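You operate a simulated robot arm through the tools that you are given. There is no shell and no other tool. Be economical: measure what you need, move in short steps, check, and stop when the job is done.

You are at the controls of a simulated two-armed robot. One attempt, no reset.

TASK
Rub the air blisters out of the red duct section's tape, steadying it.
Fine: rubber block from the pads drawer and back in it; drawer shut. Where these are worked on the way, their far stop is far enough and under half their travel is too little: pads drawer. What is to be rubbed or washed off counts as gone when no trace of it is left.
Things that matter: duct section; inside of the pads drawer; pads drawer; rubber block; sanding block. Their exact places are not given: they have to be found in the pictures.

Only the result counts: the job must be done as asked and must still hold three seconds after the hand-in. Knocking over, shifting, dropping, spilling or breaking anything else fails it.

THE ROBOT
Two 7-joint arms with two-finger parallel grippers on one trunk, on a base that drives. Base frame: it is fixed to the floor where the robot stands at the start and does not move with it; the origin is under the middle of the robot, x ahead of it, y to its left, z up. Lengths are in cm, angles in rad, forces in N, time in s.
The left shoulder is at the start at [-9.2, 11.9, 82.5], the right one opposite. Places, roughly: inside of the pads drawer [50, 10, 60]; pads drawer [50, 10, 60]; rubber block (12x6x5 cm) [60, 10, 60]; sanding block (12x6x5 cm) [40, 20, 60]. Payload 3.43 kg a hand.
The tool frame of a hand sits at the grasp point between the pads (the TCP): z along the fingers, y along the line on which they close. The tips reach 3 cm beyond it. The gripper opens to 9.4 cm. The fingers are 2.8 cm wide and 1 cm thick; the gripper's body (5 by 9.6 cm) begins 5.5 cm behind the TCP.
Orientation is that of the tool frame in the base frame, as [roll, pitch, yaw] about the fixed x, y, z axes, in that order (R = Rz(yaw) Ry(pitch) Rx(roll)). With the fingers straight down and closing along the base's y, the tool's x points along the base's -x, its y along +y and its z along -z.

THE INTERFACE
- The arms move only by the tool play_rows. It takes "left_rows", "right_rows" or both (then of equal length, played together; a hand with none holds still); each is a list that holds one entry, the list of rows, each a list of 7 numbers: the turn, a rotation vector about the tool's x, y, z in rad, then the shift along the tool's x, y, z in cm, then the opening, from 0 (shut) to 1 (fully open). In form: [[[ax, ay, az, dx, dy, dz, fingers], ...]]. A call has 1 to 10 rows; each row shifts and turns the commanded pose from where the row before left it, along the tool's axes as they then stand. A row lasts 0.2 s, in which the tool goes at most 5 cm and 0.15 rad; a call with a longer step from one row to the next is refused whole, and so is a gripper value outside its range. Where a pose cannot be reached the arm comes as near as it can. A force on the tool above 40 N (or 10 N above the force at the start of the call, whichever is more), or a blocked arm, ends the call early, and 0.2 s more pass. The fingers move at their own pace (about 15.3 cm/s each) and stop on an object; they squeeze with about 34 N. The grip force told is the motor's: it shows also when the fingers shut on nothing. Time passes only in rows, and 0.2 s behind the last, so rows that do not move let the fingers close. It gives the time, the measured TCP pose, the force on the tool (base axes), the opening and the grip force at its end, in the units of the frame above (readings bear some noise), with the torque about the TCP (base axes, N m) and any sound that the robot's microphone picked up.
- Cameras (640 x 400 px; columns grow to the right, rows downward): "scene" is now at [1.85, 3.28, 152.11]; the picture's right is [0.48, -0.88, 0.00], its down [-0.75, -0.41, -0.53] and it looks along [0.46, 0.25, -0.85] (base axes); focal length 260 px, centre (320, 200). "left" rides on the left gripper at [7.6, -1.4, -10.2] in its tool frame; the picture's right is [0.18, 0.98, 0.00], its down [-0.75, 0.14, -0.64] and it looks along [-0.63, 0.12, 0.77] (tool axes); focal length 243 px, centre (320, 200). "right" rides on the right gripper at [7.6, 1.4, -10.3] in its tool frame; the picture's right is [-0.18, 0.98, 0.00], its down [-0.75, -0.14, -0.64] and it looks along [-0.63, -0.12, 0.77] (tool axes); focal length 243 px, centre (320, 200).
- camera(camera): a new picture of that camera. It takes no simulated time.
- slide_trunk(by): slides the trunk up (or, below 0, down) by that many cm; the arms and the scene camera ride with it, the base frame stays. It gives what a move gives, with no picture.
- base_move(legs): drives the robot by 1 to 6 legs, each [ahead, left, turn to the left] in cm, cm and rad, along the robot's own axes; the way and the turn of a leg run together, so that a leg with both is an arc; at most 150 cm and 3.142 rad a leg. The arms and the cameras ride along, it lands a little off, and it stops where it bumps. It gives what a move gives.
- aim_head(pan, tilt): turns the head with the scene camera to pan (to the left, within 2.496 rad either way) and tilt (down, from -0.506 to 1.204), counted from straight ahead of the robot. It gives what a move gives.
- point_at(camera, pixels): there is no depth. For up to 12 entries [column, row, z] of the newest picture of that camera ("zoom" is the newest enlarged one), the place [x, y] in the base frame at which the ray of that pixel passes the height z, good to about 0.3 cm. It takes no simulated time.
- enlarge(camera, box): a new picture of the part [left, top, right, bottom] of that camera's present view, enlarged. It takes no simulated time.
- close_job(): hands the job in; it is judged then, once.

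Work in short steps. Measure before you move; look again where a grasp or a placing could have gone wrong, and mend it. You have 80 turns and 58 pictures in all, those below and enlarged ones among them. Open the grippers and draw the arms clear of the work before you hand the job in, unless the task says otherwise; then end with one line.

The tools are called after "Request:" as name(argument=value, ...) on one line, values as JSON. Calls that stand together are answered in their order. play_rows: Moves the arms, as the interface text tells. Its arguments: {"type":"object","properties":{"left_rows":{"type":"array","items":{"type":"array","items":{"type":"array","items":{"type":"number"}}}},"right_rows":{"type":"array","items":{"type":"array","items":{"type":"array","items":{"type":"number"}}}}},"required":[]} The other tools are called the same way: slide_trunk (by) slides the trunk up or down; base_move (legs) drives the base; aim_head (pan, tilt) turns the head that bears the scene camera; camera (camera) takes a picture; point_at (camera, pixels) gives the place at which the rays of pixels pass given heights; enlarge (camera, box) takes an enlarged picture of a part of a camera's view; close_job () hands the job in.

At the start:

```text
time_s: 0.0
left_position: [21.27, 29.52, 124.22]
left_tcp_rot: [-3.14, 0.002, 3.141]
left_force: [-0.2, 0.5, 1.3]
left_wrist_torque: [-0.02, 0.0, -0.02]
left_opening: 9.43
left_gripper_force: 0.0
right_position: [29.45, 3.82, 116.26]
right_tcp_rot: [-3.14, -0.001, 3.14]
right_force: [-0.6, 0.2, 0.1]
right_wrist_torque: [0.01, 0.0, 0.01]
right_opening: 9.39
right_gripper_force: 0.0
trunk travel left (down, up): [-25.0, 8.5]
robot x, y, heading: [0.39, 0.16, -0.001]
head pan, tilt: [0.499, 1.018]
```

scene: 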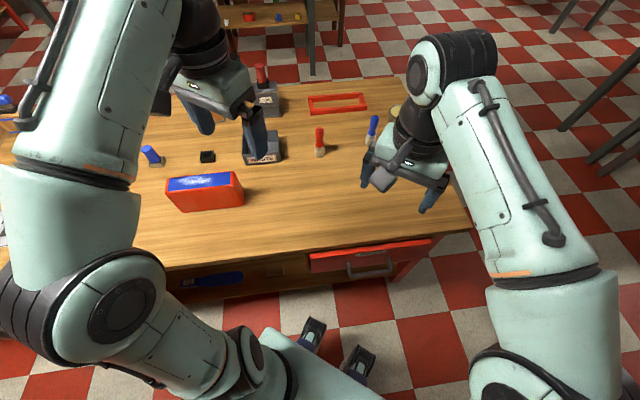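
right: 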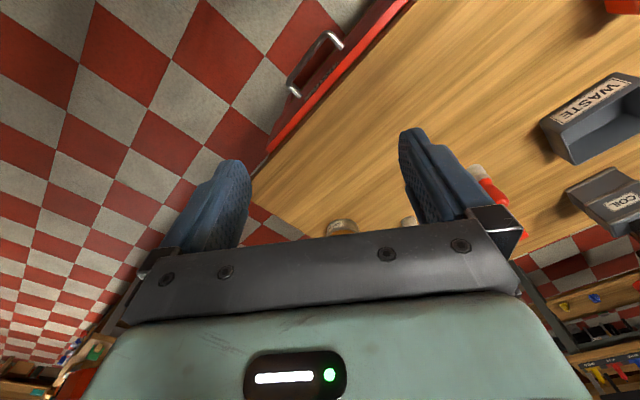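
left: 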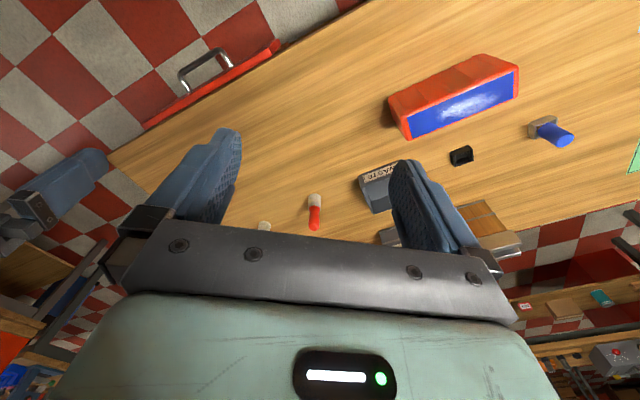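

The scene shows a red box with a blue tape strip near (205,188), and a red drawer front with handle near (370,262). I enlarge both to look closely.

Request:
enlarge(camera="scene", box=[130, 130, 290, 230])

Request:
enlarge(camera="left", box=[370, 30, 610, 180])

Request:
point_at(camera="scene", pixels=[[310, 252, 80], [431, 238, 80], [348, 275, 72], [392, 270, 72], [178, 212, 80], [243, 206, 80], [164, 180, 90], [236, 172, 90], [474, 226, 80], [400, 72, 80]])

```text
4.00 times, centred on (210, 180) of scene
```

zoom: 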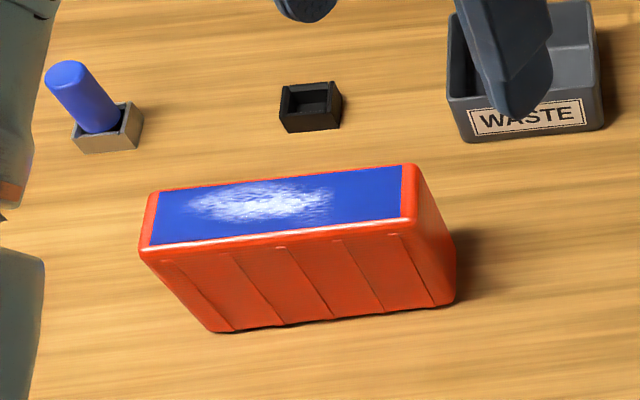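

```text
2.67 times, centred on (490, 105) of left
```

zoom: 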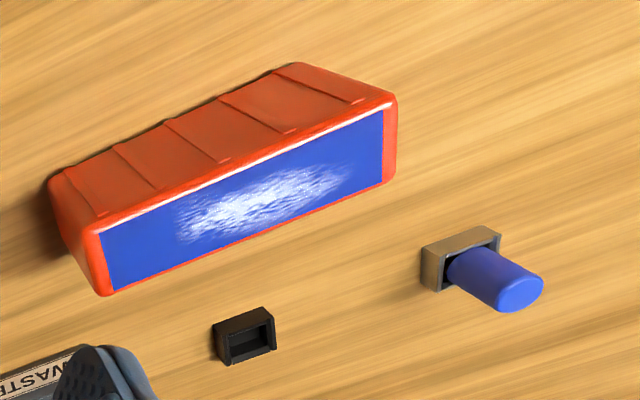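

```text
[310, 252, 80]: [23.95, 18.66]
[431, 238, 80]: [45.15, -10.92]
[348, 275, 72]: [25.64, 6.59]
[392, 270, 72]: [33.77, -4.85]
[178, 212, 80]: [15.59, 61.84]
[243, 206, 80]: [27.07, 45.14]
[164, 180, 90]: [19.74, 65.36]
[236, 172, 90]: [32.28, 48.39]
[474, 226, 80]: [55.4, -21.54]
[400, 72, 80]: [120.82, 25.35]
```

Tape is on the duct's top face, ribbed side toward the robot. I triangulate heights by comparing the scene and left camera rays for the same points.

Request:
point_at(camera="scene", pixels=[[183, 213, 60], [183, 213, 75], [244, 205, 60], [244, 205, 75], [165.5, 193, 60], [165.5, 193, 75], [165.5, 193, 90], [231, 171, 60], [231, 171, 75], [231, 171, 90], [310, 252, 60], [431, 238, 60]])

Request:
point_at(camera="left", pixels=[[513, 67, 60], [513, 67, 75], [513, 67, 90], [409, 140, 60], [409, 140, 75], [409, 140, 90], [389, 101, 60], [389, 101, 75], [143, 127, 60], [143, 127, 75], [281, 42, 60], [281, 42, 75]])

```text
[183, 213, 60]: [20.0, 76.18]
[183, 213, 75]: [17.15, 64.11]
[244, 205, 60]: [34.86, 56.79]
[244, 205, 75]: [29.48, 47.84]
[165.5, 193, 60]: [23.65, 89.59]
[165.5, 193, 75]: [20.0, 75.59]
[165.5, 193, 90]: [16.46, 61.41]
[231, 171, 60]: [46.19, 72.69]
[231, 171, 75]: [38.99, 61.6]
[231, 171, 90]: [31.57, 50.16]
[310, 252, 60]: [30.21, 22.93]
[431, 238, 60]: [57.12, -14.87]
```

```text
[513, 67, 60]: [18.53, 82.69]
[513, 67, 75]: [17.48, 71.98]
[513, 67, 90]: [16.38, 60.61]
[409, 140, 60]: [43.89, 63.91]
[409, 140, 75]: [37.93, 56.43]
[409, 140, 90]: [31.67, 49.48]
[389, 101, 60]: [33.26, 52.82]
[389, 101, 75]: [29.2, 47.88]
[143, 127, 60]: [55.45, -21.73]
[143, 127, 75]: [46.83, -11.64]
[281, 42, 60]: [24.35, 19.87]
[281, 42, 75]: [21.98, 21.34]
```

Table top is at z≈75 and its edge runs along about (0.6,-0.8), so facing it needs a heading of ≈0.64. I look closely at the drawer handle in both views.

Request:
enlarge(camera="scene", box=[290, 215, 450, 315])

Request:
enlarge(camera="left", box=[130, 20, 306, 130])

```text
4.00 times, centred on (370, 265) of scene
```

zoom: 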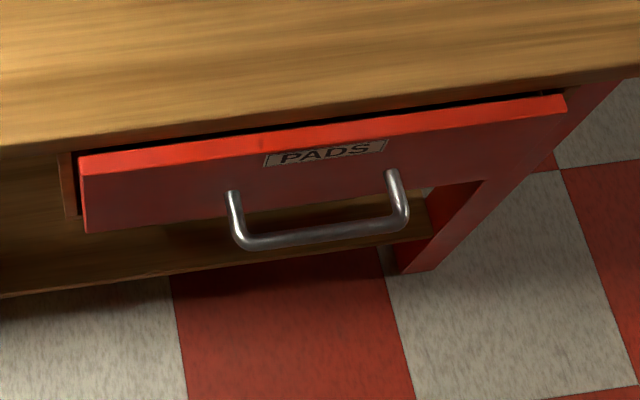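

```text
3.64 times, centred on (218, 75) of left
```

zoom: 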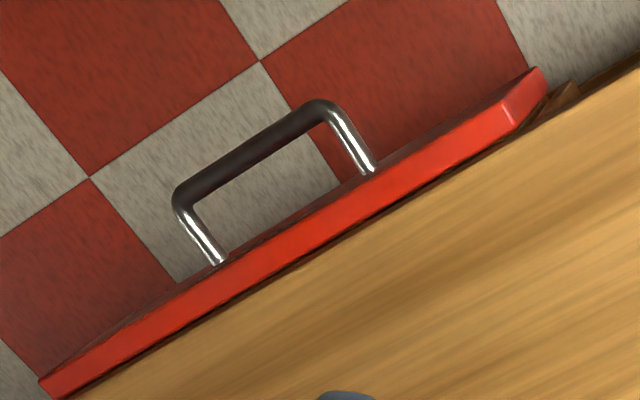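

The handle corners sit at scene (350,275.8),(390.8,270.5) and left (219.4,48.9),(179.5,75). I triangulate these and the drawer front's top corners.

Request:
point_at(camera="scene", pixels=[[350, 275.75, 60], [350, 275.75, 70], [390.75, 270.5, 60], [390.75, 270.5, 70], [309.5, 254.5, 65], [309.5, 254.5, 75], [430, 238.7, 65], [430, 238.7, 75]])

Request:
point_at(camera="left", pixels=[[219.4, 48.9, 60], [219.4, 48.9, 70], [179.5, 75, 60], [179.5, 75, 70], [277.8, 38.5, 65], [277.8, 38.5, 75], [141, 125, 65], [141, 125, 75]])

```text
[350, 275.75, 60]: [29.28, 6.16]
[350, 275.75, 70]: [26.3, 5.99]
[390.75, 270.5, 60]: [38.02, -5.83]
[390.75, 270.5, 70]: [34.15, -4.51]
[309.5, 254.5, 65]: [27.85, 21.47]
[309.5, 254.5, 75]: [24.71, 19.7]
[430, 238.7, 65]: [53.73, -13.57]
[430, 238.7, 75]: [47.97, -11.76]
```

```text
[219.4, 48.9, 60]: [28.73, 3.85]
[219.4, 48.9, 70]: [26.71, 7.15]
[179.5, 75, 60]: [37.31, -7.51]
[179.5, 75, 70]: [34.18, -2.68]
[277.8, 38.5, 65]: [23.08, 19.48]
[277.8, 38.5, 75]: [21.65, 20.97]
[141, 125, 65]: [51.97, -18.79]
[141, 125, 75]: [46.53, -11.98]
```

Handle bar center is ≈(31.7,0.5,66), 14 cm wide, and the table normal is (0.788,0.615). I turn the base to face the table.

Request:
base_move(legs=[[0, 0, 0.664]])

Request:
aim_head(pan=0, tilt=0.9)

Request:
camera(camera="scene")

```text
time_s: 2.2
left_position: [-1.3, 36.36, 124.19]
left_tcp_rot: [-3.142, -0.001, -2.483]
left_force: [0.6, -0.7, -0.1]
left_wrist_torque: [0.01, -0.04, 0.0]
left_opening: 9.38
left_gripper_force: 0.0
right_position: [20.93, 21.18, 116.26]
right_tcp_rot: [3.141, -0.001, -2.483]
right_force: [0.0, -0.2, -0.1]
right_wrist_torque: [0.0, -0.01, 0.0]
right_opening: 9.42
right_gripper_force: 0.0
trunk travel left (down, up): [-25.0, 8.5]
robot x, y, heading: [-0.11, 0.21, 0.661]
head pan, tilt: [0.499, 1.018]
```

```text
time_s: 3.1
left_position: [-1.32, 36.26, 124.17]
left_tcp_rot: [-3.141, -0.001, -2.482]
left_force: [0.4, -0.3, 0.3]
left_wrist_torque: [0.02, 0.01, -0.01]
left_opening: 9.39
left_gripper_force: 0.1
right_position: [21.0, 21.15, 116.26]
right_tcp_rot: [3.141, 0.0, -2.482]
right_force: [-0.1, 0.4, 0.3]
right_wrist_torque: [0.0, -0.03, 0.02]
right_opening: 9.38
right_gripper_force: 0.0
trunk travel left (down, up): [-25.0, 8.5]
robot x, y, heading: [-0.12, 0.17, 0.658]
head pan, tilt: [0.0, 0.901]
```

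```text
50 pictures are left
```

scene: 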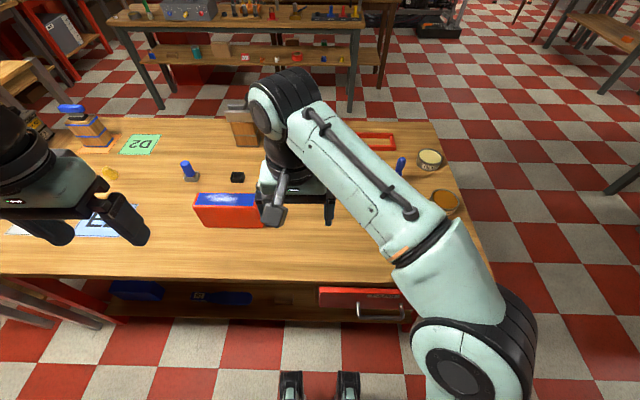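

The robot now faces the table squarely. I back off and shift right, then turn the right wrist so the fingers close in the vertical plane for grasping the handle from the front.

Request:
base_move(legs=[[-15, -7, 0]])

Request:
play_rows(right_rows=[[[0, 0, 0.15, 0, 0, 0, 1], [0, 0, 0.15, 0, 0, 0, 1], [0, 0, 0.15, 0, 0, 0, 1], [0, 0, 0.15, 0, 0, 0, 1], [0, 0, 0.15, 0, 0, 0, 1], [0, 0, 0.15, 0, 0, 0, 1], [0, 0, 0.15, 0, 0, 0, 1], [0, 0, 0.15, 0, 0, 0, 1], [0, 0, 0.15, 0, 0, 0, 1], [0, 0, 0.15, 0, 0, 0, 1]]])

Request:
play_rows(right_rows=[[[0, 0, 0.07, 0, 0, 0, 1], [-0.15, 0, 0, 0, 0, 0, 1], [-0.15, 0, 0, 0, 0, 0, 1], [-0.15, 0, 0, 0, 0, 0, 1], [-0.15, 0, 0, 0, 0, 0, 1], [-0.15, 0, 0, 0, 0, 0, 1], [-0.15, 0, 0, 0, 0, 0, 1], [-0.15, 0, 0, 0, 0, 0, 1], [-0.15, 0, 0, 0, 0, 0, 1]]])

```text
time_s: 4.6
left_position: [-8.86, 21.46, 124.21]
left_tcp_rot: [-3.141, 0.001, -2.482]
left_force: [0.2, 0.6, -0.4]
left_wrist_torque: [0.07, 0.02, 0.0]
left_opening: 9.4
left_gripper_force: 0.0
right_position: [13.51, 6.29, 116.23]
right_tcp_rot: [-3.141, 0.002, -2.481]
right_force: [-0.4, -1.0, 0.8]
right_wrist_torque: [0.02, -0.07, 0.03]
right_opening: 9.4
right_gripper_force: 0.0
trunk travel left (down, up): [-25.0, 8.5]
robot x, y, heading: [-7.54, -14.82, 0.661]
head pan, tilt: [0.0, 0.901]
```

```text
time_s: 6.8
left_position: [-8.95, 21.61, 124.2]
left_tcp_rot: [-3.141, 0.001, -2.483]
left_force: [1.0, 0.4, 0.2]
left_wrist_torque: [0.0, 0.03, 0.01]
left_opening: 9.39
left_gripper_force: 0.1
right_position: [13.46, 6.32, 116.14]
right_tcp_rot: [-3.14, 0.001, 2.298]
right_force: [0.1, 0.3, -0.6]
right_wrist_torque: [0.01, 0.0, 0.0]
right_opening: 9.38
right_gripper_force: 0.1
trunk travel left (down, up): [-25.0, 8.5]
robot x, y, heading: [-7.6, -14.73, 0.66]
head pan, tilt: [0.0, 0.901]
```

```text
time_s: 8.8
left_position: [-8.88, 21.68, 124.12]
left_tcp_rot: [-3.141, -0.001, -2.481]
left_force: [-0.5, -0.6, -0.7]
left_wrist_torque: [0.01, -0.01, 0.01]
left_opening: 9.41
left_gripper_force: 0.1
right_position: [14.65, 5.5, 116.92]
right_tcp_rot: [2.2, -0.067, 2.228]
right_force: [-0.5, 0.2, 0.2]
right_wrist_torque: [-0.02, 0.01, -0.03]
right_opening: 9.42
right_gripper_force: 0.1
right hand out of reach, approached as far as the arm can: row 8, 9
trunk travel left (down, up): [-25.0, 8.5]
robot x, y, heading: [-7.51, -14.81, 0.659]
head pan, tilt: [0.0, 0.901]
```

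Tilt stops at ~0.94 rad here; lowering the trunk should ease it. I lower the trunk 20 cm and bring the right hand toward the front of the handle, 10 cm short of it.

Request:
slide_trunk(by=-20)

Request:
play_rows(right_rows=[[[0, 0, 0, -4.8, 0, 0, 1], [0, 0, 0, -4.8, 0, 0, 1], [0, 0, 0, -4.8, 0, 0, 1], [0, 0, 0, 0, -4.66, 1.81, 1], [0, 0, 0, 0, -4.66, 1.81, 1], [0, 0, 0, 0, -4.66, 1.81, 1]]])

```text
time_s: 10.9
left_position: [-8.89, 21.52, 104.18]
left_tcp_rot: [-3.141, 0.0, -2.482]
left_force: [-0.1, 0.3, 0.5]
left_wrist_torque: [-0.01, 0.03, 0.03]
left_opening: 9.42
left_gripper_force: 0.1
right_position: [14.57, 5.46, 96.82]
right_tcp_rot: [2.198, -0.067, 2.228]
right_force: [-0.1, 0.4, 0.3]
right_wrist_torque: [0.02, -0.02, 0.02]
right_opening: 9.42
right_gripper_force: 0.1
trunk travel left (down, up): [-5.0, 28.5]
robot x, y, heading: [-7.81, -14.79, 0.66]
head pan, tilt: [0.0, 0.901]
```

```text
time_s: 12.3
left_position: [-8.93, 21.53, 104.18]
left_tcp_rot: [-3.141, 0.0, -2.482]
left_force: [-0.5, 1.2, -0.4]
left_wrist_torque: [-0.03, -0.02, 0.0]
left_opening: 9.42
left_gripper_force: 0.0
right_position: [20.11, -7.06, 81.93]
right_tcp_rot: [2.203, -0.067, 2.228]
right_force: [0.3, 0.5, 0.5]
right_wrist_torque: [0.01, 0.0, -0.01]
right_opening: 9.4
right_gripper_force: 0.1
right hand out of reach, approached as far as the arm can: row 6
trunk travel left (down, up): [-5.0, 28.5]
robot x, y, heading: [-7.28, -14.84, 0.659]
head pan, tilt: [0.0, 0.901]
```

The hand is at robot-frame X≈26.7, Z≈82. I go down and slightly forward.

Request:
play_rows(right_rows=[[[0, 0, 0, -0.3, -2.44, 3.02, 1], [0, 0, 0, -0.3, -2.44, 3.02, 1], [0, 0, 0, -0.3, -2.44, 3.02, 1], [0, 0, 0, -0.3, -2.44, 3.02, 1]]])

Request:
camera(camera="scene")

Request:
camera(camera="right")

```text
time_s: 13.0
left_position: [-8.84, 21.58, 104.15]
left_tcp_rot: [-3.14, 0.0, -2.481]
left_force: [-0.7, 0.9, -0.1]
left_wrist_torque: [-0.01, 0.04, 0.02]
left_opening: 9.41
left_gripper_force: 0.1
right_position: [15.83, 1.51, 78.85]
right_tcp_rot: [2.136, -0.261, 2.476]
right_force: [-0.2, -0.1, -0.6]
right_wrist_torque: [-0.05, -0.02, -0.02]
right_opening: 9.39
right_gripper_force: 0.0
right hand out of reach, approached as far as the arm can: row 1, 2, 3
trunk travel left (down, up): [-5.0, 28.5]
robot x, y, heading: [-7.43, -14.75, 0.657]
head pan, tilt: [0.0, 0.901]
stopped in row 3 (right hand): the arm was blocked; the commanded pose is now the measured one
```

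```text
49 pictures are left
```

scene: 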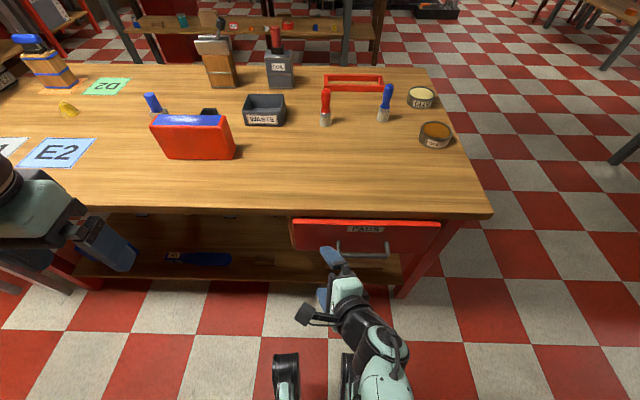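

```text
48 pictures are left
```

right: 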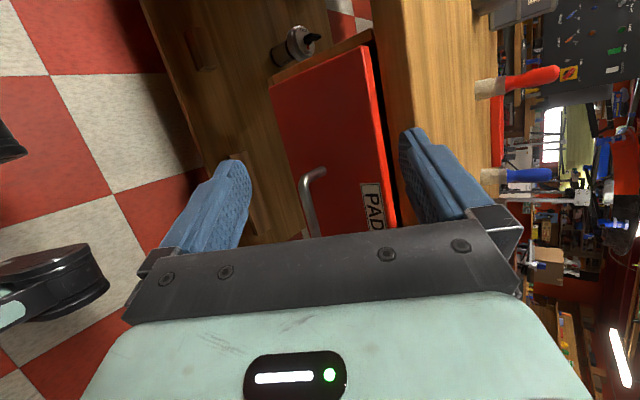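

The arm folded up: low poses with a tilted tool need to be farther from the body. I back the base up 10 cm, restore the orientation and extend the right hand forward.

Request:
base_move(legs=[[-10, 0, 0]])

Request:
play_rows(right_rows=[[[0, 0, 0, 0, 2, 2, 1], [0, 0, 0, 0, 2, 2, 1], [-0.009, -0.113, -0.029, 0, 0, 0, 1], [-0.009, -0.113, -0.029, 0, 0, 0, 1], [-0.009, -0.113, -0.029, 0, 0, 0, 1], [0, 0, 0, -2.1, 0.7, 1.9, 1], [0, 0, 0, -2.1, 0.7, 1.9, 1], [0, 0, 0, -2.1, 0.7, 1.9, 1], [0, 0, 0, -2.1, 0.7, 1.9, 1], [0, 0, 0, -2.1, 0.7, 1.9, 1]]])

```text
time_s: 14.2
left_position: [-16.77, 15.48, 104.18]
left_tcp_rot: [-3.139, 0.0, -2.482]
left_force: [-0.7, -0.7, 0.6]
left_wrist_torque: [0.01, 0.01, 0.03]
left_opening: 9.4
left_gripper_force: 0.1
right_position: [8.13, -4.59, 78.87]
right_tcp_rot: [2.134, -0.259, 2.474]
right_force: [0.5, -1.0, -0.2]
right_wrist_torque: [0.0, 0.0, 0.0]
right_opening: 9.38
right_gripper_force: 0.0
trunk travel left (down, up): [-5.0, 28.5]
robot x, y, heading: [-15.4, -20.3, 0.655]
head pan, tilt: [0.0, 0.901]
```

```text
time_s: 15.4
left_position: [-16.76, 15.48, 104.2]
left_tcp_rot: [3.14, 0.001, -2.481]
left_force: [-0.2, 0.4, 0.2]
left_wrist_torque: [0.0, -0.01, 0.02]
left_opening: 9.39
left_gripper_force: 0.2
right_position: [11.64, -0.26, 79.68]
right_tcp_rot: [2.224, -0.208, 2.258]
right_force: [0.1, -0.1, 1.0]
right_wrist_torque: [0.0, 0.02, 0.0]
right_opening: 9.38
right_gripper_force: 0.1
trunk travel left (down, up): [-5.0, 28.5]
robot x, y, heading: [-15.34, -20.73, 0.658]
head pan, tilt: [0.0, 0.901]
stopped in row 6 (right hand): the arm was blocked; the commanded pose is now the measured one
```

The arm reports being blocked at X≈34, Y≈-0.4. I tilt the head down to see the arm's posture.

Request:
aim_head(pan=-0.3, tilt=1.2)

Request:
camera(camera="scene")

```text
time_s: 16.2
left_position: [-16.67, 15.51, 104.28]
left_tcp_rot: [3.141, 0.0, -2.483]
left_force: [-0.7, 1.0, 0.2]
left_wrist_torque: [0.02, 0.03, 0.02]
left_opening: 9.39
left_gripper_force: 0.0
right_position: [11.63, -0.26, 79.79]
right_tcp_rot: [2.225, -0.207, 2.258]
right_force: [-0.6, -1.0, 0.2]
right_wrist_torque: [0.03, 0.0, -0.01]
right_opening: 9.41
right_gripper_force: 0.1
trunk travel left (down, up): [-5.0, 28.5]
robot x, y, heading: [-15.31, -20.76, 0.664]
head pan, tilt: [-0.3, 1.201]
```

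```text
47 pictures are left
```

scene: 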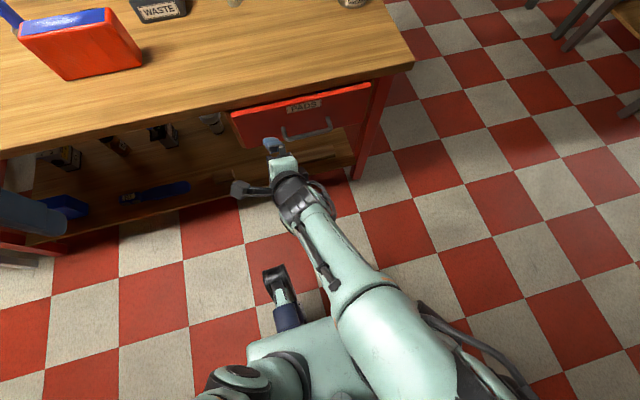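

The elbow is out to the right and the tool is tilted a lot. I raise the trunk 12 cm and use a steeper, mostly downward tool (tilt ≈0.4 from vertical).

Request:
slide_trunk(by=12)

Request:
play_rows(right_rows=[[[0.003, -0.063, -0.081, 0, 0, 0, 1], [0.003, -0.063, -0.081, 0, 0, 0, 1], [0.133, 0, 0, 0, 0, 0, 1], [0.133, 0, 0, 0, 0, 0, 1], [0.133, 0, 0, 0, 0, 0, 1], [0.133, 0, 0, 0, 0, 0, 1], [0, 0, 0, -3, 0, 0, 0.6], [0, 0, 0, -3, 0, 0, 0.6], [0, 0, 0, -3, 0, 0, 0.6], [0, 0, 0, -3, 0, 0, 0.6]]])

```text
time_s: 17.7
left_position: [-16.68, 15.44, 116.09]
left_tcp_rot: [-3.141, 0.0, -2.481]
left_force: [-0.1, 0.3, 0.1]
left_wrist_torque: [0.02, 0.02, 0.02]
left_opening: 9.41
left_gripper_force: 0.0
right_position: [11.71, -0.28, 91.81]
right_tcp_rot: [2.225, -0.205, 2.258]
right_force: [0.2, 0.3, 0.1]
right_wrist_torque: [0.0, -0.01, 0.01]
right_opening: 9.38
right_gripper_force: 0.1
trunk travel left (down, up): [-17.0, 16.5]
robot x, y, heading: [-15.76, -20.85, 0.662]
head pan, tilt: [-0.3, 1.201]
```

```text
time_s: 18.4
left_position: [-16.72, 15.51, 116.16]
left_tcp_rot: [-3.141, 0.0, -2.483]
left_force: [0.9, 0.0, -0.2]
left_wrist_torque: [-0.02, 0.0, 0.03]
left_opening: 9.38
left_gripper_force: 0.1
right_position: [11.76, -0.13, 92.2]
right_tcp_rot: [2.317, -0.185, 2.261]
right_force: [-0.2, -0.2, -0.8]
right_wrist_torque: [-0.01, -0.04, 0.01]
right_opening: 9.4
right_gripper_force: 0.1
trunk travel left (down, up): [-17.0, 16.5]
robot x, y, heading: [-15.18, -20.99, 0.659]
head pan, tilt: [-0.3, 1.201]
stopped in row 3 (right hand): the arm was blocked; the commanded pose is now the measured one
```

Still blocked, probably near an odd joint configuration. I try moving up and to the right, slowly, to free it.

Request:
play_rows(right_rows=[[[0, 0, 0, 0, 1.2, -1.2, 1], [0, 0, 0, 0, 1.2, -1.2, 1], [0, 0, 0, -1, 1.2, -1.2, 1], [0, 0, 0, -1, 1.2, -1.2, 1], [0, 0, 0, -1, 1.2, -1.2, 1], [0, 0, 0, -1, 1.2, -1.2, 1]]])

Request:
play_rows(right_rows=[[[0.05, 0, 0, 0, 0, 0, 1], [0.05, 0, 0, 0, 0, 0, 1], [0.05, 0, 0, 0, 0, 0, 1], [0.05, 0, 0, 0, 0, 0, 1], [0.05, 0, 0, 0, 0, 0, 1], [0.05, 0, 0, 0, 0, 0, 1]]])

```text
time_s: 19.8
left_position: [-16.64, 15.53, 116.1]
left_tcp_rot: [3.141, 0.0, -2.482]
left_force: [0.3, 0.4, 1.5]
left_wrist_torque: [-0.03, -0.01, 0.0]
left_opening: 9.4
left_gripper_force: 0.0
right_position: [15.21, -4.73, 101.54]
right_tcp_rot: [2.316, -0.182, 2.263]
right_force: [0.7, -0.5, 0.6]
right_wrist_torque: [-0.02, 0.0, 0.01]
right_opening: 9.41
right_gripper_force: 0.1
trunk travel left (down, up): [-17.0, 16.5]
robot x, y, heading: [-15.63, -20.54, 0.658]
head pan, tilt: [-0.3, 1.201]
```

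```text
time_s: 21.2
left_position: [-16.75, 15.51, 116.25]
left_tcp_rot: [3.142, 0.0, -2.483]
left_force: [0.4, 0.5, 1.0]
left_wrist_torque: [-0.01, 0.05, -0.03]
left_opening: 9.41
left_gripper_force: 0.1
right_position: [15.16, -4.9, 101.45]
right_tcp_rot: [2.617, -0.183, 2.263]
right_force: [0.0, -0.7, -0.5]
right_wrist_torque: [-0.02, 0.04, 0.01]
right_opening: 9.4
right_gripper_force: 0.0
trunk travel left (down, up): [-17.0, 16.5]
robot x, y, heading: [-15.22, -20.71, 0.658]
head pan, tilt: [-0.3, 1.201]
```

Freed up. I level the tool, and descend with small steps toward Y≈-12, z≈72.

Request:
play_rows(right_rows=[[[0, -0.08, -0.045, -2, 0, 0, 0.6], [0, -0.08, -0.045, -2, 0, 0, 0.6], [0, 0, 0, -1, -1.5, 2.6, 0.6], [0, 0, 0, 0, -1.5, 2.6, 0.6], [0, 0, 0, 0, -1.5, 2.6, 0.6], [0, 0, 0, 0, -1.5, 2.6, 0.6], [0, 0, 0, 0, -1.5, 2.6, 0.6], [0, 0, 0, 0, -1.5, 2.6, 0.6]]])

```text
time_s: 23.0
left_position: [-16.6, 15.44, 116.1]
left_tcp_rot: [-3.14, -0.001, -2.483]
left_force: [-0.2, -0.3, -0.3]
left_wrist_torque: [-0.01, -0.01, 0.02]
left_opening: 9.39
left_gripper_force: 0.1
right_position: [18.32, -8.74, 82.8]
right_tcp_rot: [2.616, 0.001, 2.261]
right_force: [0.8, 0.7, -0.5]
right_wrist_torque: [0.01, -0.01, 0.01]
right_opening: 5.62
right_gripper_force: 0.0
trunk travel left (down, up): [-17.0, 16.5]
robot x, y, heading: [-15.18, -21.07, 0.661]
head pan, tilt: [-0.3, 1.201]
```

The arm is free now: TCP (18.3,-8.7,82.8), tilt 0.52. I lower 8 cm, narrow the fingers to 4 cm, drive 11.5 cm ahead, and look.

Request:
play_rows(right_rows=[[[0, 0, -0.03, -0.3, -1.3, 2.3, 0.43], [0, 0, 0, -0.3, -1.3, 2.3, 0.43], [0, 0, 0, -0.3, -1.4, 2.4, 0.43]]])

Request:
base_move(legs=[[11.5, 0, 0]])

Request:
camera(camera="scene")

Request:
camera(camera="right")

```text
time_s: 23.8
left_position: [-16.65, 15.48, 116.05]
left_tcp_rot: [3.14, 0.002, -2.483]
left_force: [1.0, 0.5, -1.2]
left_wrist_torque: [-0.03, 0.03, 0.0]
left_opening: 9.4
left_gripper_force: 0.0
right_position: [19.03, -9.24, 74.83]
right_tcp_rot: [2.617, 0.015, 2.287]
right_force: [-0.1, -0.5, 0.2]
right_wrist_torque: [-0.02, 0.02, -0.01]
right_opening: 4.04
right_gripper_force: 0.0
trunk travel left (down, up): [-17.0, 16.5]
robot x, y, heading: [-14.99, -20.81, 0.654]
head pan, tilt: [-0.3, 1.201]
```

```text
time_s: 25.0
left_position: [-7.59, 22.48, 116.14]
left_tcp_rot: [-3.141, 0.0, -2.482]
left_force: [-1.1, 0.3, -0.7]
left_wrist_torque: [-0.01, 0.03, 0.01]
left_opening: 9.4
left_gripper_force: 0.0
right_position: [28.23, -2.19, 74.8]
right_tcp_rot: [2.618, 0.017, 2.287]
right_force: [-0.8, -0.1, 1.1]
right_wrist_torque: [0.01, 0.0, -0.01]
right_opening: 4.02
right_gripper_force: 0.1
trunk travel left (down, up): [-17.0, 16.5]
robot x, y, heading: [-6.22, -13.68, 0.657]
head pan, tilt: [-0.3, 1.201]
```

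```text
46 pictures are left
```

scene: 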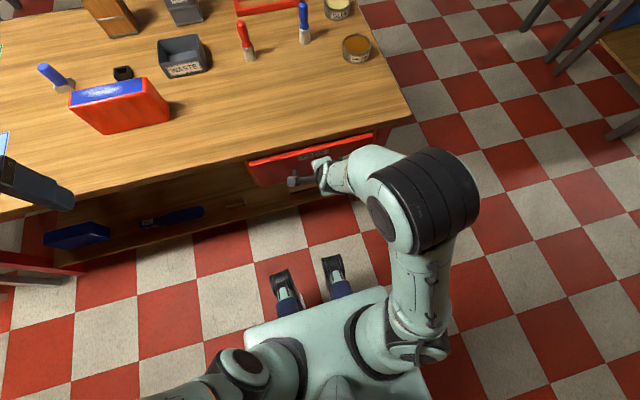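

```text
45 pictures are left
```

right: 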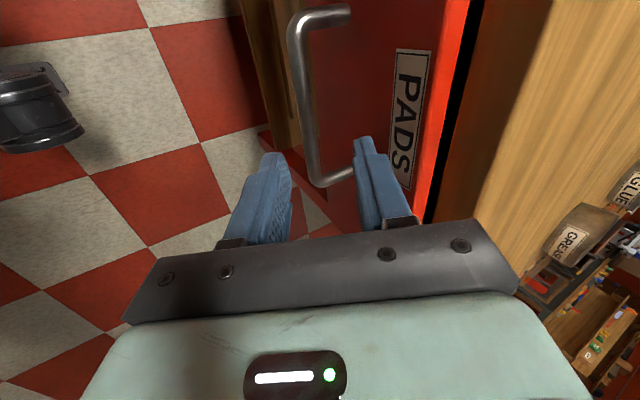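

The bar crosses pixel (308,116) in the right view, about 0.9 cm off the finger centre line (col 320). I correct the yaw and shift -0.9 in tool y, then advance 8.3 cm along the fingers.

Request:
play_rows(right_rows=[[[0, 0, 0.055, 0, -0.9, 0, 0.43], [0, 0, 0, 0, 0, 2.5, 0.43], [0, 0, 0, 0, 0, 2.5, 0.43]]])

Request:
camera(camera="right")

```text
time_s: 25.8
left_position: [-7.69, 22.61, 116.07]
left_tcp_rot: [3.14, 0.001, -2.481]
left_force: [0.8, -0.1, 0.0]
left_wrist_torque: [0.01, -0.01, -0.03]
left_opening: 9.4
left_gripper_force: 0.1
right_position: [29.39, -1.23, 70.13]
right_tcp_rot: [2.618, -0.011, 2.24]
right_force: [-0.3, 0.4, -0.2]
right_wrist_torque: [0.02, 0.02, 0.0]
right_opening: 4.03
right_gripper_force: 0.1
trunk travel left (down, up): [-17.0, 16.5]
robot x, y, heading: [-6.31, -13.73, 0.657]
head pan, tilt: [-0.3, 1.201]
```

```text
44 pictures are left
```

right: 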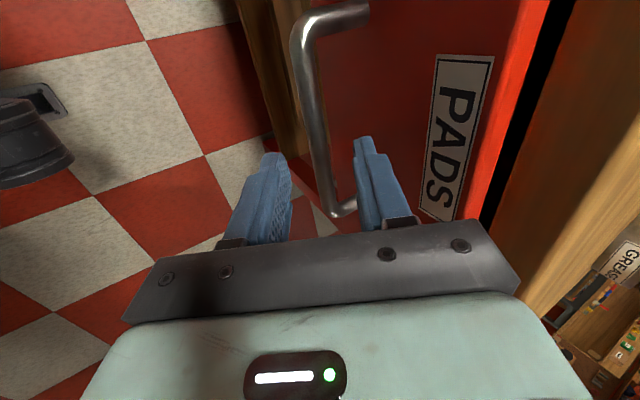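

The bar now runs at col ≈318 at the row where it meets the finger plane, centred. I advance 3.5 cm and close.

Request:
play_rows(right_rows=[[[0, 0, 0, 0, 0, 1.8, 0.43], [0, 0, 0, 0, 0, 1.7, 0.43], [0, 0, 0, 0, 0, 0, 0], [0, 0, 0, 0, 0, 0, 0], [0, 0, 0, 0, 0, 0, 0]]])

Request:
camera(camera="right")

```text
time_s: 27.0
left_position: [-7.64, 22.48, 116.08]
left_tcp_rot: [-3.141, 0.0, -2.482]
left_force: [0.4, -0.6, -0.2]
left_wrist_torque: [0.0, 0.0, -0.01]
left_opening: 9.39
left_gripper_force: 0.0
right_position: [30.72, -0.27, 66.92]
right_tcp_rot: [2.623, -0.011, 2.236]
right_force: [-15.9, -4.9, -21.3]
right_wrist_torque: [-0.13, 0.63, -1.45]
right_opening: 1.4
right_gripper_force: 44.7
trunk travel left (down, up): [-17.0, 16.5]
robot x, y, heading: [-6.51, -13.76, 0.658]
head pan, tilt: [-0.3, 1.201]
```

```text
43 pictures are left
```

right: 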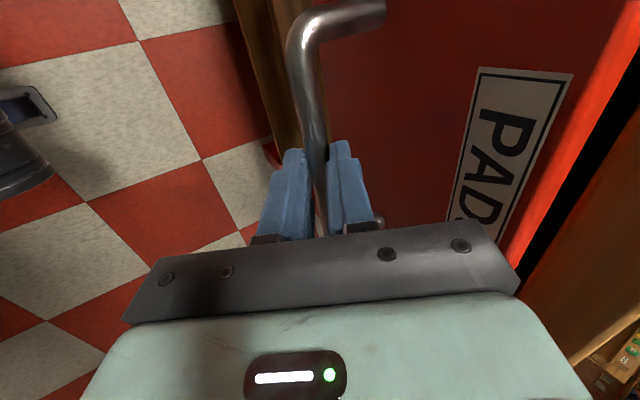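

The fingers hold the bar (opening 1.4 cm). I drive back to pull the drawer open.

Request:
base_move(legs=[[-12, 0, 0]])

Request:
base_move(legs=[[-12, 0, 0]])

Request:
camera(camera="scene")

```text
time_s: 28.1
left_position: [-12.51, 18.72, 116.04]
left_tcp_rot: [-3.141, 0.001, -2.484]
left_force: [0.0, 0.3, 0.1]
left_wrist_torque: [-0.01, -0.02, 0.03]
left_opening: 9.4
left_gripper_force: 0.1
right_position: [25.81, -3.92, 67.05]
right_tcp_rot: [2.619, -0.018, 2.235]
right_force: [-4.6, 1.5, -17.0]
right_wrist_torque: [1.01, 1.08, -0.8]
right_opening: 1.38
right_gripper_force: 45.1
trunk travel left (down, up): [-17.0, 16.5]
robot x, y, heading: [-11.14, -17.4, 0.663]
head pan, tilt: [-0.3, 1.201]
stopped in leg 1: the force on the tool passed its limit at 41 N (the readings are from after the stop); the commanded pose is now the measured one
```

```text
time_s: 29.4
left_position: [-21.35, 11.89, 116.04]
left_tcp_rot: [-3.141, 0.0, -2.484]
left_force: [-0.2, -0.3, -0.2]
left_wrist_torque: [0.0, -0.02, 0.0]
left_opening: 9.39
left_gripper_force: 0.0
right_position: [16.85, -10.59, 67.02]
right_tcp_rot: [2.619, -0.02, 2.236]
right_force: [-3.5, 1.0, -2.4]
right_wrist_torque: [0.49, 0.51, -1.17]
right_opening: 1.4
right_gripper_force: 45.0
trunk travel left (down, up): [-17.0, 16.5]
robot x, y, heading: [-19.91, -24.73, 0.656]
head pan, tilt: [-0.3, 1.201]
stopped in leg 1: the force on the tool passed its limit at 41 N (the readings are from after the stop); the commanded pose is now the measured one
```

```text
42 pictures are left
```

scene: 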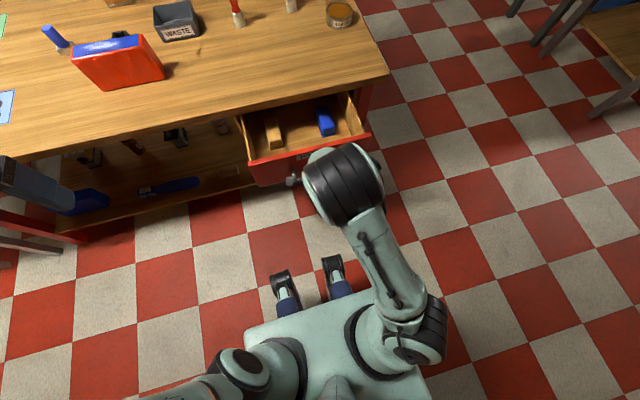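

The drawer is out ~17 cm, showing a tan block (272,132) and a blue one (326,122). I pull a bit more to find the stop, then look closely.

Request:
base_move(legs=[[-5, 0, 0]])

Request:
enlarge(camera="scene", box=[230, 85, 390, 185])

```text
time_s: 30.3
left_position: [-25.26, 9.03, 116.05]
left_tcp_rot: [-3.141, -0.001, -2.486]
left_force: [-0.1, 0.4, 0.7]
left_wrist_torque: [0.01, -0.06, 0.05]
left_opening: 9.4
left_gripper_force: 0.1
right_position: [12.83, -13.57, 66.91]
right_tcp_rot: [2.617, -0.019, 2.24]
right_force: [-5.8, 9.1, -12.1]
right_wrist_torque: [0.44, 0.42, -1.15]
right_opening: 1.4
right_gripper_force: 45.1
trunk travel left (down, up): [-17.0, 16.5]
robot x, y, heading: [-23.95, -27.61, 0.654]
head pan, tilt: [-0.3, 1.201]
```

```text
4.00 times, centred on (310, 135) of scene
```

zoom: 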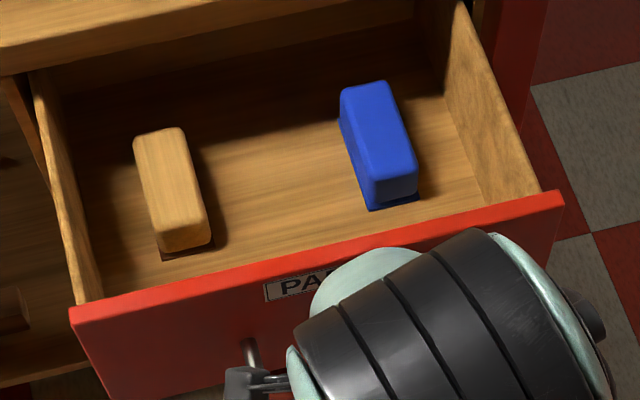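

22 cm out now and not yet stopped; I pull further.

Request:
base_move(legs=[[-8, 0, 0]])

Request:
enlarge(camera="scene", box=[230, 65, 390, 165])

```text
time_s: 31.3
left_position: [-30.32, 5.13, 116.12]
left_tcp_rot: [3.141, 0.0, -2.484]
left_force: [0.6, 0.3, -0.8]
left_wrist_torque: [0.02, 0.01, 0.01]
left_opening: 9.4
left_gripper_force: 0.0
right_position: [8.49, -16.73, 67.63]
right_tcp_rot: [2.588, -0.029, 2.24]
right_force: [-1.2, -0.1, 11.7]
right_wrist_torque: [-0.13, -0.27, -0.39]
right_opening: 1.32
right_gripper_force: 44.9
trunk travel left (down, up): [-17.0, 16.5]
robot x, y, heading: [-29.11, -31.15, 0.66]
head pan, tilt: [-0.3, 1.201]
stopped in leg 1: the force on the tool passed its limit at 91 N (the readings are from after the stop); the commanded pose is now the measured one
```

```text
4.00 times, centred on (310, 115) of scene
```

zoom: 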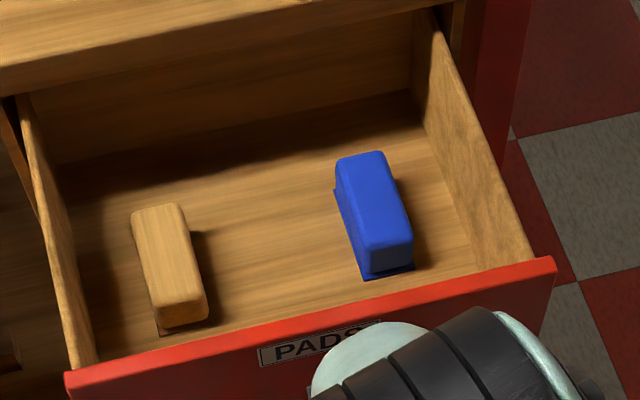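

91 N means the far stop was reached (~27.7 cm out). I release the handle, withdraw along the fingers, and then look from the hand.

Request:
play_rows(right_rows=[[[0, 0, 0, 0, 0, 0, 0.43], [0, 0, 0, 0, 0, 0, 0.43], [0, 0, 0, 0, 0, -2.5, 0.43], [0, 0, 0, 0, 0, -3, 0.43], [0, 0, 0, 0, 0, -4, 0.43], [0, 0, 0, 0, 0, -4, 0.43], [0, 0, 0, 0, 1, -4, 0.6], [0, 0, 0, 0, 2, -3.5, 0.8], [0, 0, 0, 0, 3, -2, 0.8]]])

Request:
camera(camera="right")

Request:
camera(camera="scene")

```text
time_s: 33.3
left_position: [-30.29, 5.1, 116.03]
left_tcp_rot: [-3.139, 0.0, -2.484]
left_force: [0.7, 0.7, -0.1]
left_wrist_torque: [-0.01, -0.01, 0.03]
left_opening: 9.41
left_gripper_force: 0.1
right_position: [3.69, -21.67, 90.29]
right_tcp_rot: [2.593, -0.03, 2.242]
right_force: [-0.4, 0.4, -0.4]
right_wrist_torque: [0.0, -0.03, -0.03]
right_opening: 7.5
right_gripper_force: 0.0
trunk travel left (down, up): [-17.0, 16.5]
robot x, y, heading: [-28.53, -30.95, 0.659]
head pan, tilt: [-0.3, 1.201]
```

```text
39 pictures are left
```

right: 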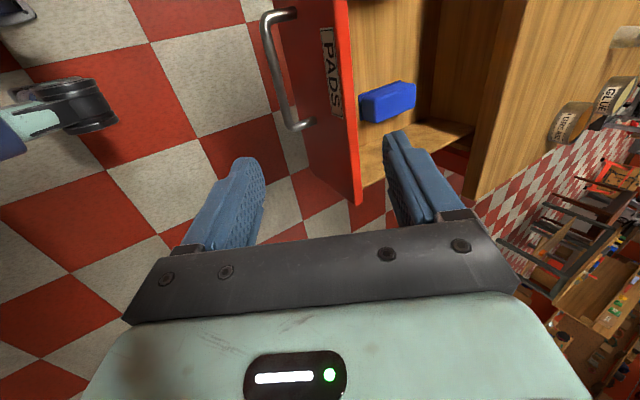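

```text
38 pictures are left
```

scene: 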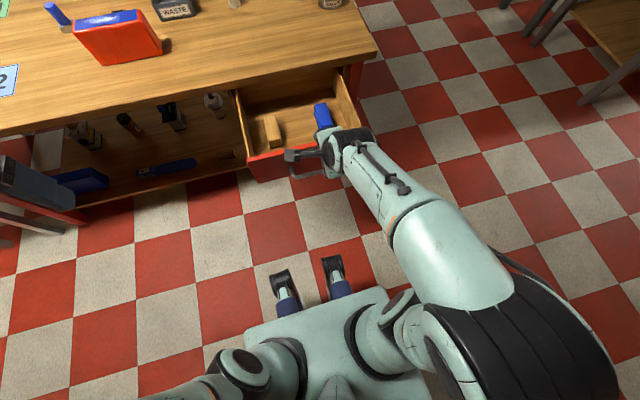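

Both blocks are visible. I enlarge the two views for detail and triangulation.

Request:
enlarge(camera="scene", box=[240, 80, 360, 155])

Request:
enlarge(camera="right", box=[320, 60, 480, 160])

```text
5.33 times, centred on (300, 118) of scene
```

zoom: 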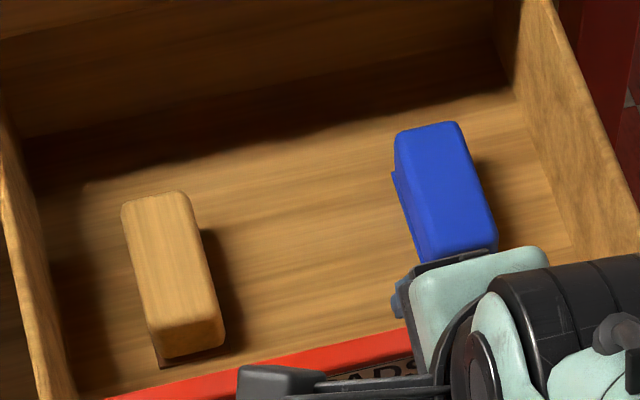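

```text
4.00 times, centred on (400, 110) of right
```

zoom: 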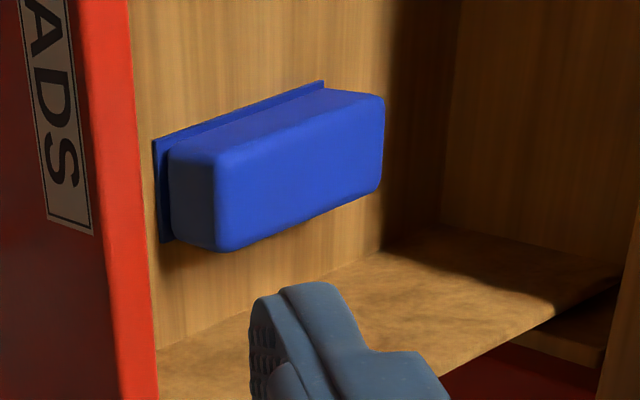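

Blue block has a thin blue rubber sole and the tan one a brown sanding sole, so blue is the rubber block. I triangulate its top corners.

Request:
point_at(camera="scene", pixels=[[314.4, 105.3, 60], [314.4, 105.3, 68], [326.6, 103.4, 60], [326.6, 103.4, 68], [332.8, 125.0, 60], [332.8, 125.0, 68], [250, 150, 72], [246, 101, 72]])

Request:
point_at(camera="right", pixels=[[374.25, 98.75, 60], [374.25, 98.75, 68], [416.25, 84.25, 60], [416.25, 84.25, 68], [414.5, 107.5, 60], [414.5, 107.5, 68], [373.75, 122.5, 60], [373.75, 122.5, 68]])

```text
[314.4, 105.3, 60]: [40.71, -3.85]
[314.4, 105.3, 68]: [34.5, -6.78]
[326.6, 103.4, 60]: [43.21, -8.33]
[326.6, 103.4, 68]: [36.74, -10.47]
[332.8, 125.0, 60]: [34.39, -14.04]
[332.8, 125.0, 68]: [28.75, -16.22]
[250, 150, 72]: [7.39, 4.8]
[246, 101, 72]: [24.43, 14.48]
```

```text
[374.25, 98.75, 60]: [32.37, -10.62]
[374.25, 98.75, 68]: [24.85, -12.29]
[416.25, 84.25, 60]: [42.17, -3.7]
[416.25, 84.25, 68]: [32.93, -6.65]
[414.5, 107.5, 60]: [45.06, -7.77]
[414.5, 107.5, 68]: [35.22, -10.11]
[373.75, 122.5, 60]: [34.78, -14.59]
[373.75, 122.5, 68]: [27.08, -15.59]
```

Rubber block: top z≈64, centre ≈(34.4,-10.3), long axis at ≈0.60 rad. I return the right wrist to the neutral yaw (fingers close across the block) with a slight forward tilt.

Request:
play_rows(right_rows=[[[0.14, 0, 0, 0, 0, 0, 0.8], [0.14, 0, 0, 0, 0, 0, 0.8], [0.14, 0, 0, 0, 0, 0, 0.8], [0.13, 0, 0, 0, 0, 0, 0.8], [0, 0, -0.15, 0, 0, 0, 0.8], [0, 0, -0.15, 0, 0, 0, 0.8], [0, 0, -0.15, 0, 0, 0, 0.8], [0, 0, -0.15, 0, 0, 0, 0.8], [0, 0, -0.15, 0, 0, 0, 0.8], [0, 0, -0.15, 0, 0, 0, 0.8]]])

Request:
play_rows(right_rows=[[[0, 0, -0.15, 0, 0, 0, 0.8], [0, 0, -0.15, 0, 0, 0, 0.8], [0, 0, -0.15, 0, 0, 0, 0.8], [0, 0, -0.15, 0, 0, 0, 0.8], [0, 0, -0.07, 0, 0, 0, 0.8], [0, -0.14, 0, 0, 0, 0, 0.8], [0, -0.14, 0, 0, 0, 0, 0.8], [0, -0.14, 0, 0, 0, 0, 0.8], [0, 0, 0, -3, 0, 1, 0.8], [0, 0, 0, -3, 0, 1, 0.8]]])

Request:
point_at(camera="scene", pixels=[[310, 312, 40], [310, 312, 60], [283, 272, 5], [245, 335, 40]])

```text
time_s: 35.5
left_position: [-30.29, 5.03, 116.13]
left_tcp_rot: [3.141, 0.0, -2.483]
left_force: [-0.3, 0.0, -0.2]
left_wrist_torque: [0.01, 0.03, 0.02]
left_opening: 9.39
left_gripper_force: 0.1
right_position: [3.41, -21.61, 90.34]
right_tcp_rot: [3.117, -0.018, 3.142]
right_force: [0.2, -0.1, 0.9]
right_wrist_torque: [-0.04, -0.03, 0.03]
right_opening: 7.51
right_gripper_force: 0.1
trunk travel left (down, up): [-17.0, 16.5]
robot x, y, heading: [-29.13, -31.57, 0.656]
head pan, tilt: [-0.3, 1.201]
```

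```text
time_s: 37.7
left_position: [-30.31, 5.2, 116.12]
left_tcp_rot: [3.141, 0.0, -2.484]
left_force: [0.2, -0.4, 0.5]
left_wrist_torque: [0.04, 0.02, 0.0]
left_opening: 9.4
left_gripper_force: 0.1
right_position: [8.64, -17.75, 90.83]
right_tcp_rot: [3.111, 0.419, -2.488]
right_force: [0.8, 0.7, 0.0]
right_wrist_torque: [0.0, 0.0, 0.02]
right_opening: 7.53
right_gripper_force: 0.0
trunk travel left (down, up): [-17.0, 16.5]
robot x, y, heading: [-28.7, -31.22, 0.658]
head pan, tilt: [-0.3, 1.201]
```

```text
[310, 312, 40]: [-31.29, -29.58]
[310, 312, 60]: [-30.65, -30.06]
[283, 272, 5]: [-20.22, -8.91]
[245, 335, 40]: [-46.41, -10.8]
```

The robot's body front is near its axis and only its feet reach ahead, so I can stand close. I drive 29 cm ahead and 10 cm right so the block is within reach.

Request:
base_move(legs=[[0, -10, 0], [29, 0, 0]])

Request:
camera(camera="scene")

Request:
camera(camera="right")

```text
time_s: 40.8
left_position: [-1.78, 14.96, 116.02]
left_tcp_rot: [-3.142, 0.0, -2.479]
left_force: [1.5, -0.9, 0.2]
left_wrist_torque: [0.03, -0.02, 0.01]
left_opening: 9.44
left_gripper_force: 0.2
right_position: [36.93, -7.78, 90.67]
right_tcp_rot: [3.109, 0.419, -2.483]
right_force: [-1.4, -0.3, 0.2]
right_wrist_torque: [-0.04, 0.0, -0.01]
right_opening: 7.52
right_gripper_force: 0.0
trunk travel left (down, up): [-17.0, 16.5]
robot x, y, heading: [-0.28, -21.72, 0.665]
head pan, tilt: [-0.3, 1.201]
```

```text
35 pictures are left
```

scene: 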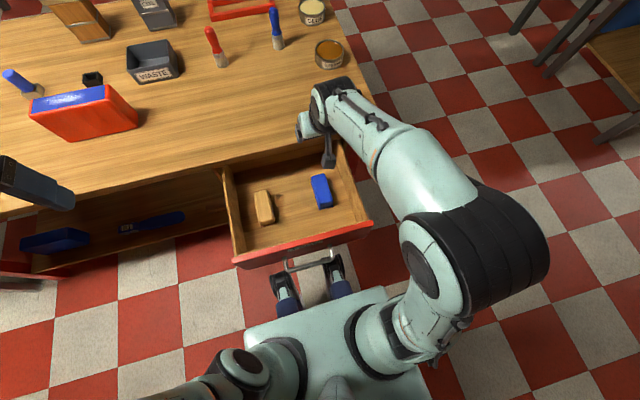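

```text
34 pictures are left
```

right: 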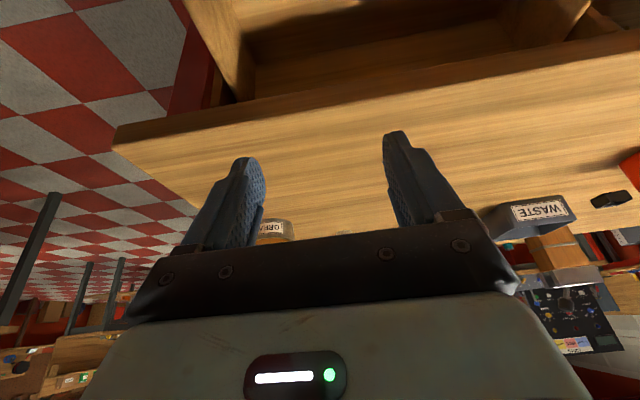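

The drawer is fully open with both blocks clear. I enlarge for a precise block measurement.

Request:
enlarge(camera="scene", box=[220, 140, 380, 240])

```text
4.00 times, centred on (300, 190) of scene
```

zoom: 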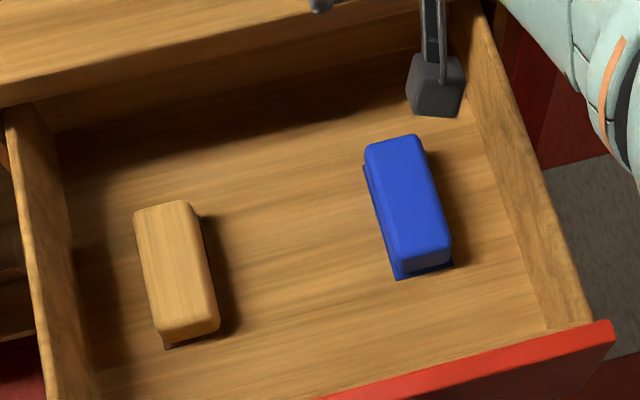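

Request:
point_at(camera="zoom", pixels=[[367, 148, 64], [421, 137, 64], [448, 244, 64], [396, 256, 64], [406, 196, 64], [363, 165, 59.5], [397, 279, 59.5], [453, 263, 59.5], [470, 30, 72], [590, 325, 72], [548, 330, 59]])

```text
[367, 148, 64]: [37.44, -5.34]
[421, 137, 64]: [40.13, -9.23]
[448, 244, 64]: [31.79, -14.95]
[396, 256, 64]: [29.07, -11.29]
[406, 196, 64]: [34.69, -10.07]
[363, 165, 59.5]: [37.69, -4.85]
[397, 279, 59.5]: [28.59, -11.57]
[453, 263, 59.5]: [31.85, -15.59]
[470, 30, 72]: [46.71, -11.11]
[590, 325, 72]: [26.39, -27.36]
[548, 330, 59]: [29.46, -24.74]
```

Block centre (34.6,-10.2), axis 0.61. I align the yaw and bring the TCP to ~8 cm above the block.

Request:
play_rows(right_rows=[[[0.03, 0, 0.05, 0, 0, 0, 0.8], [0, 0, 0, 2.13, -0.09, 3.14, 0.8], [0, 0, 0, 2.13, -0.09, 3.14, 0.8], [0, 0, 0, 2.13, -0.09, 3.14, 0.8], [0, 0, 0, 2.13, -0.09, 3.14, 0.8], [0, 0, 0, 2.13, -0.09, 3.14, 0.8]]])

Request:
camera(camera="right")

```text
time_s: 42.2
left_position: [-1.92, 14.92, 116.06]
left_tcp_rot: [-3.141, 0.001, -2.48]
left_force: [0.3, -0.2, -0.1]
left_wrist_torque: [0.01, 0.0, 0.03]
left_opening: 9.37
left_gripper_force: 0.1
right_position: [34.58, -10.05, 72.03]
right_tcp_rot: [3.116, 0.416, -2.537]
right_force: [-0.3, -0.5, -0.7]
right_wrist_torque: [0.03, 0.0, -0.01]
right_opening: 7.52
right_gripper_force: 0.1
trunk travel left (down, up): [-17.0, 16.5]
robot x, y, heading: [-0.29, -21.87, 0.66]
head pan, tilt: [-0.3, 1.201]
```

```text
32 pictures are left
```

right: 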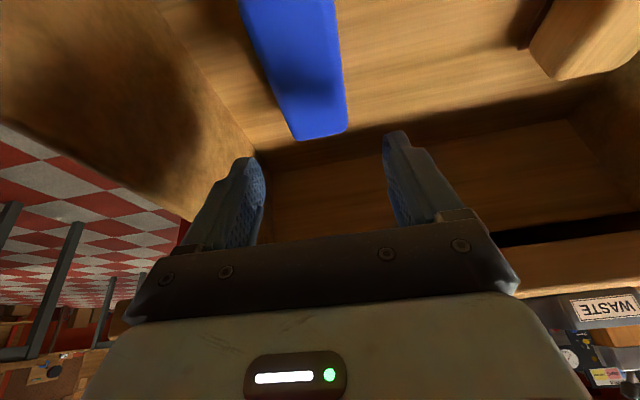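

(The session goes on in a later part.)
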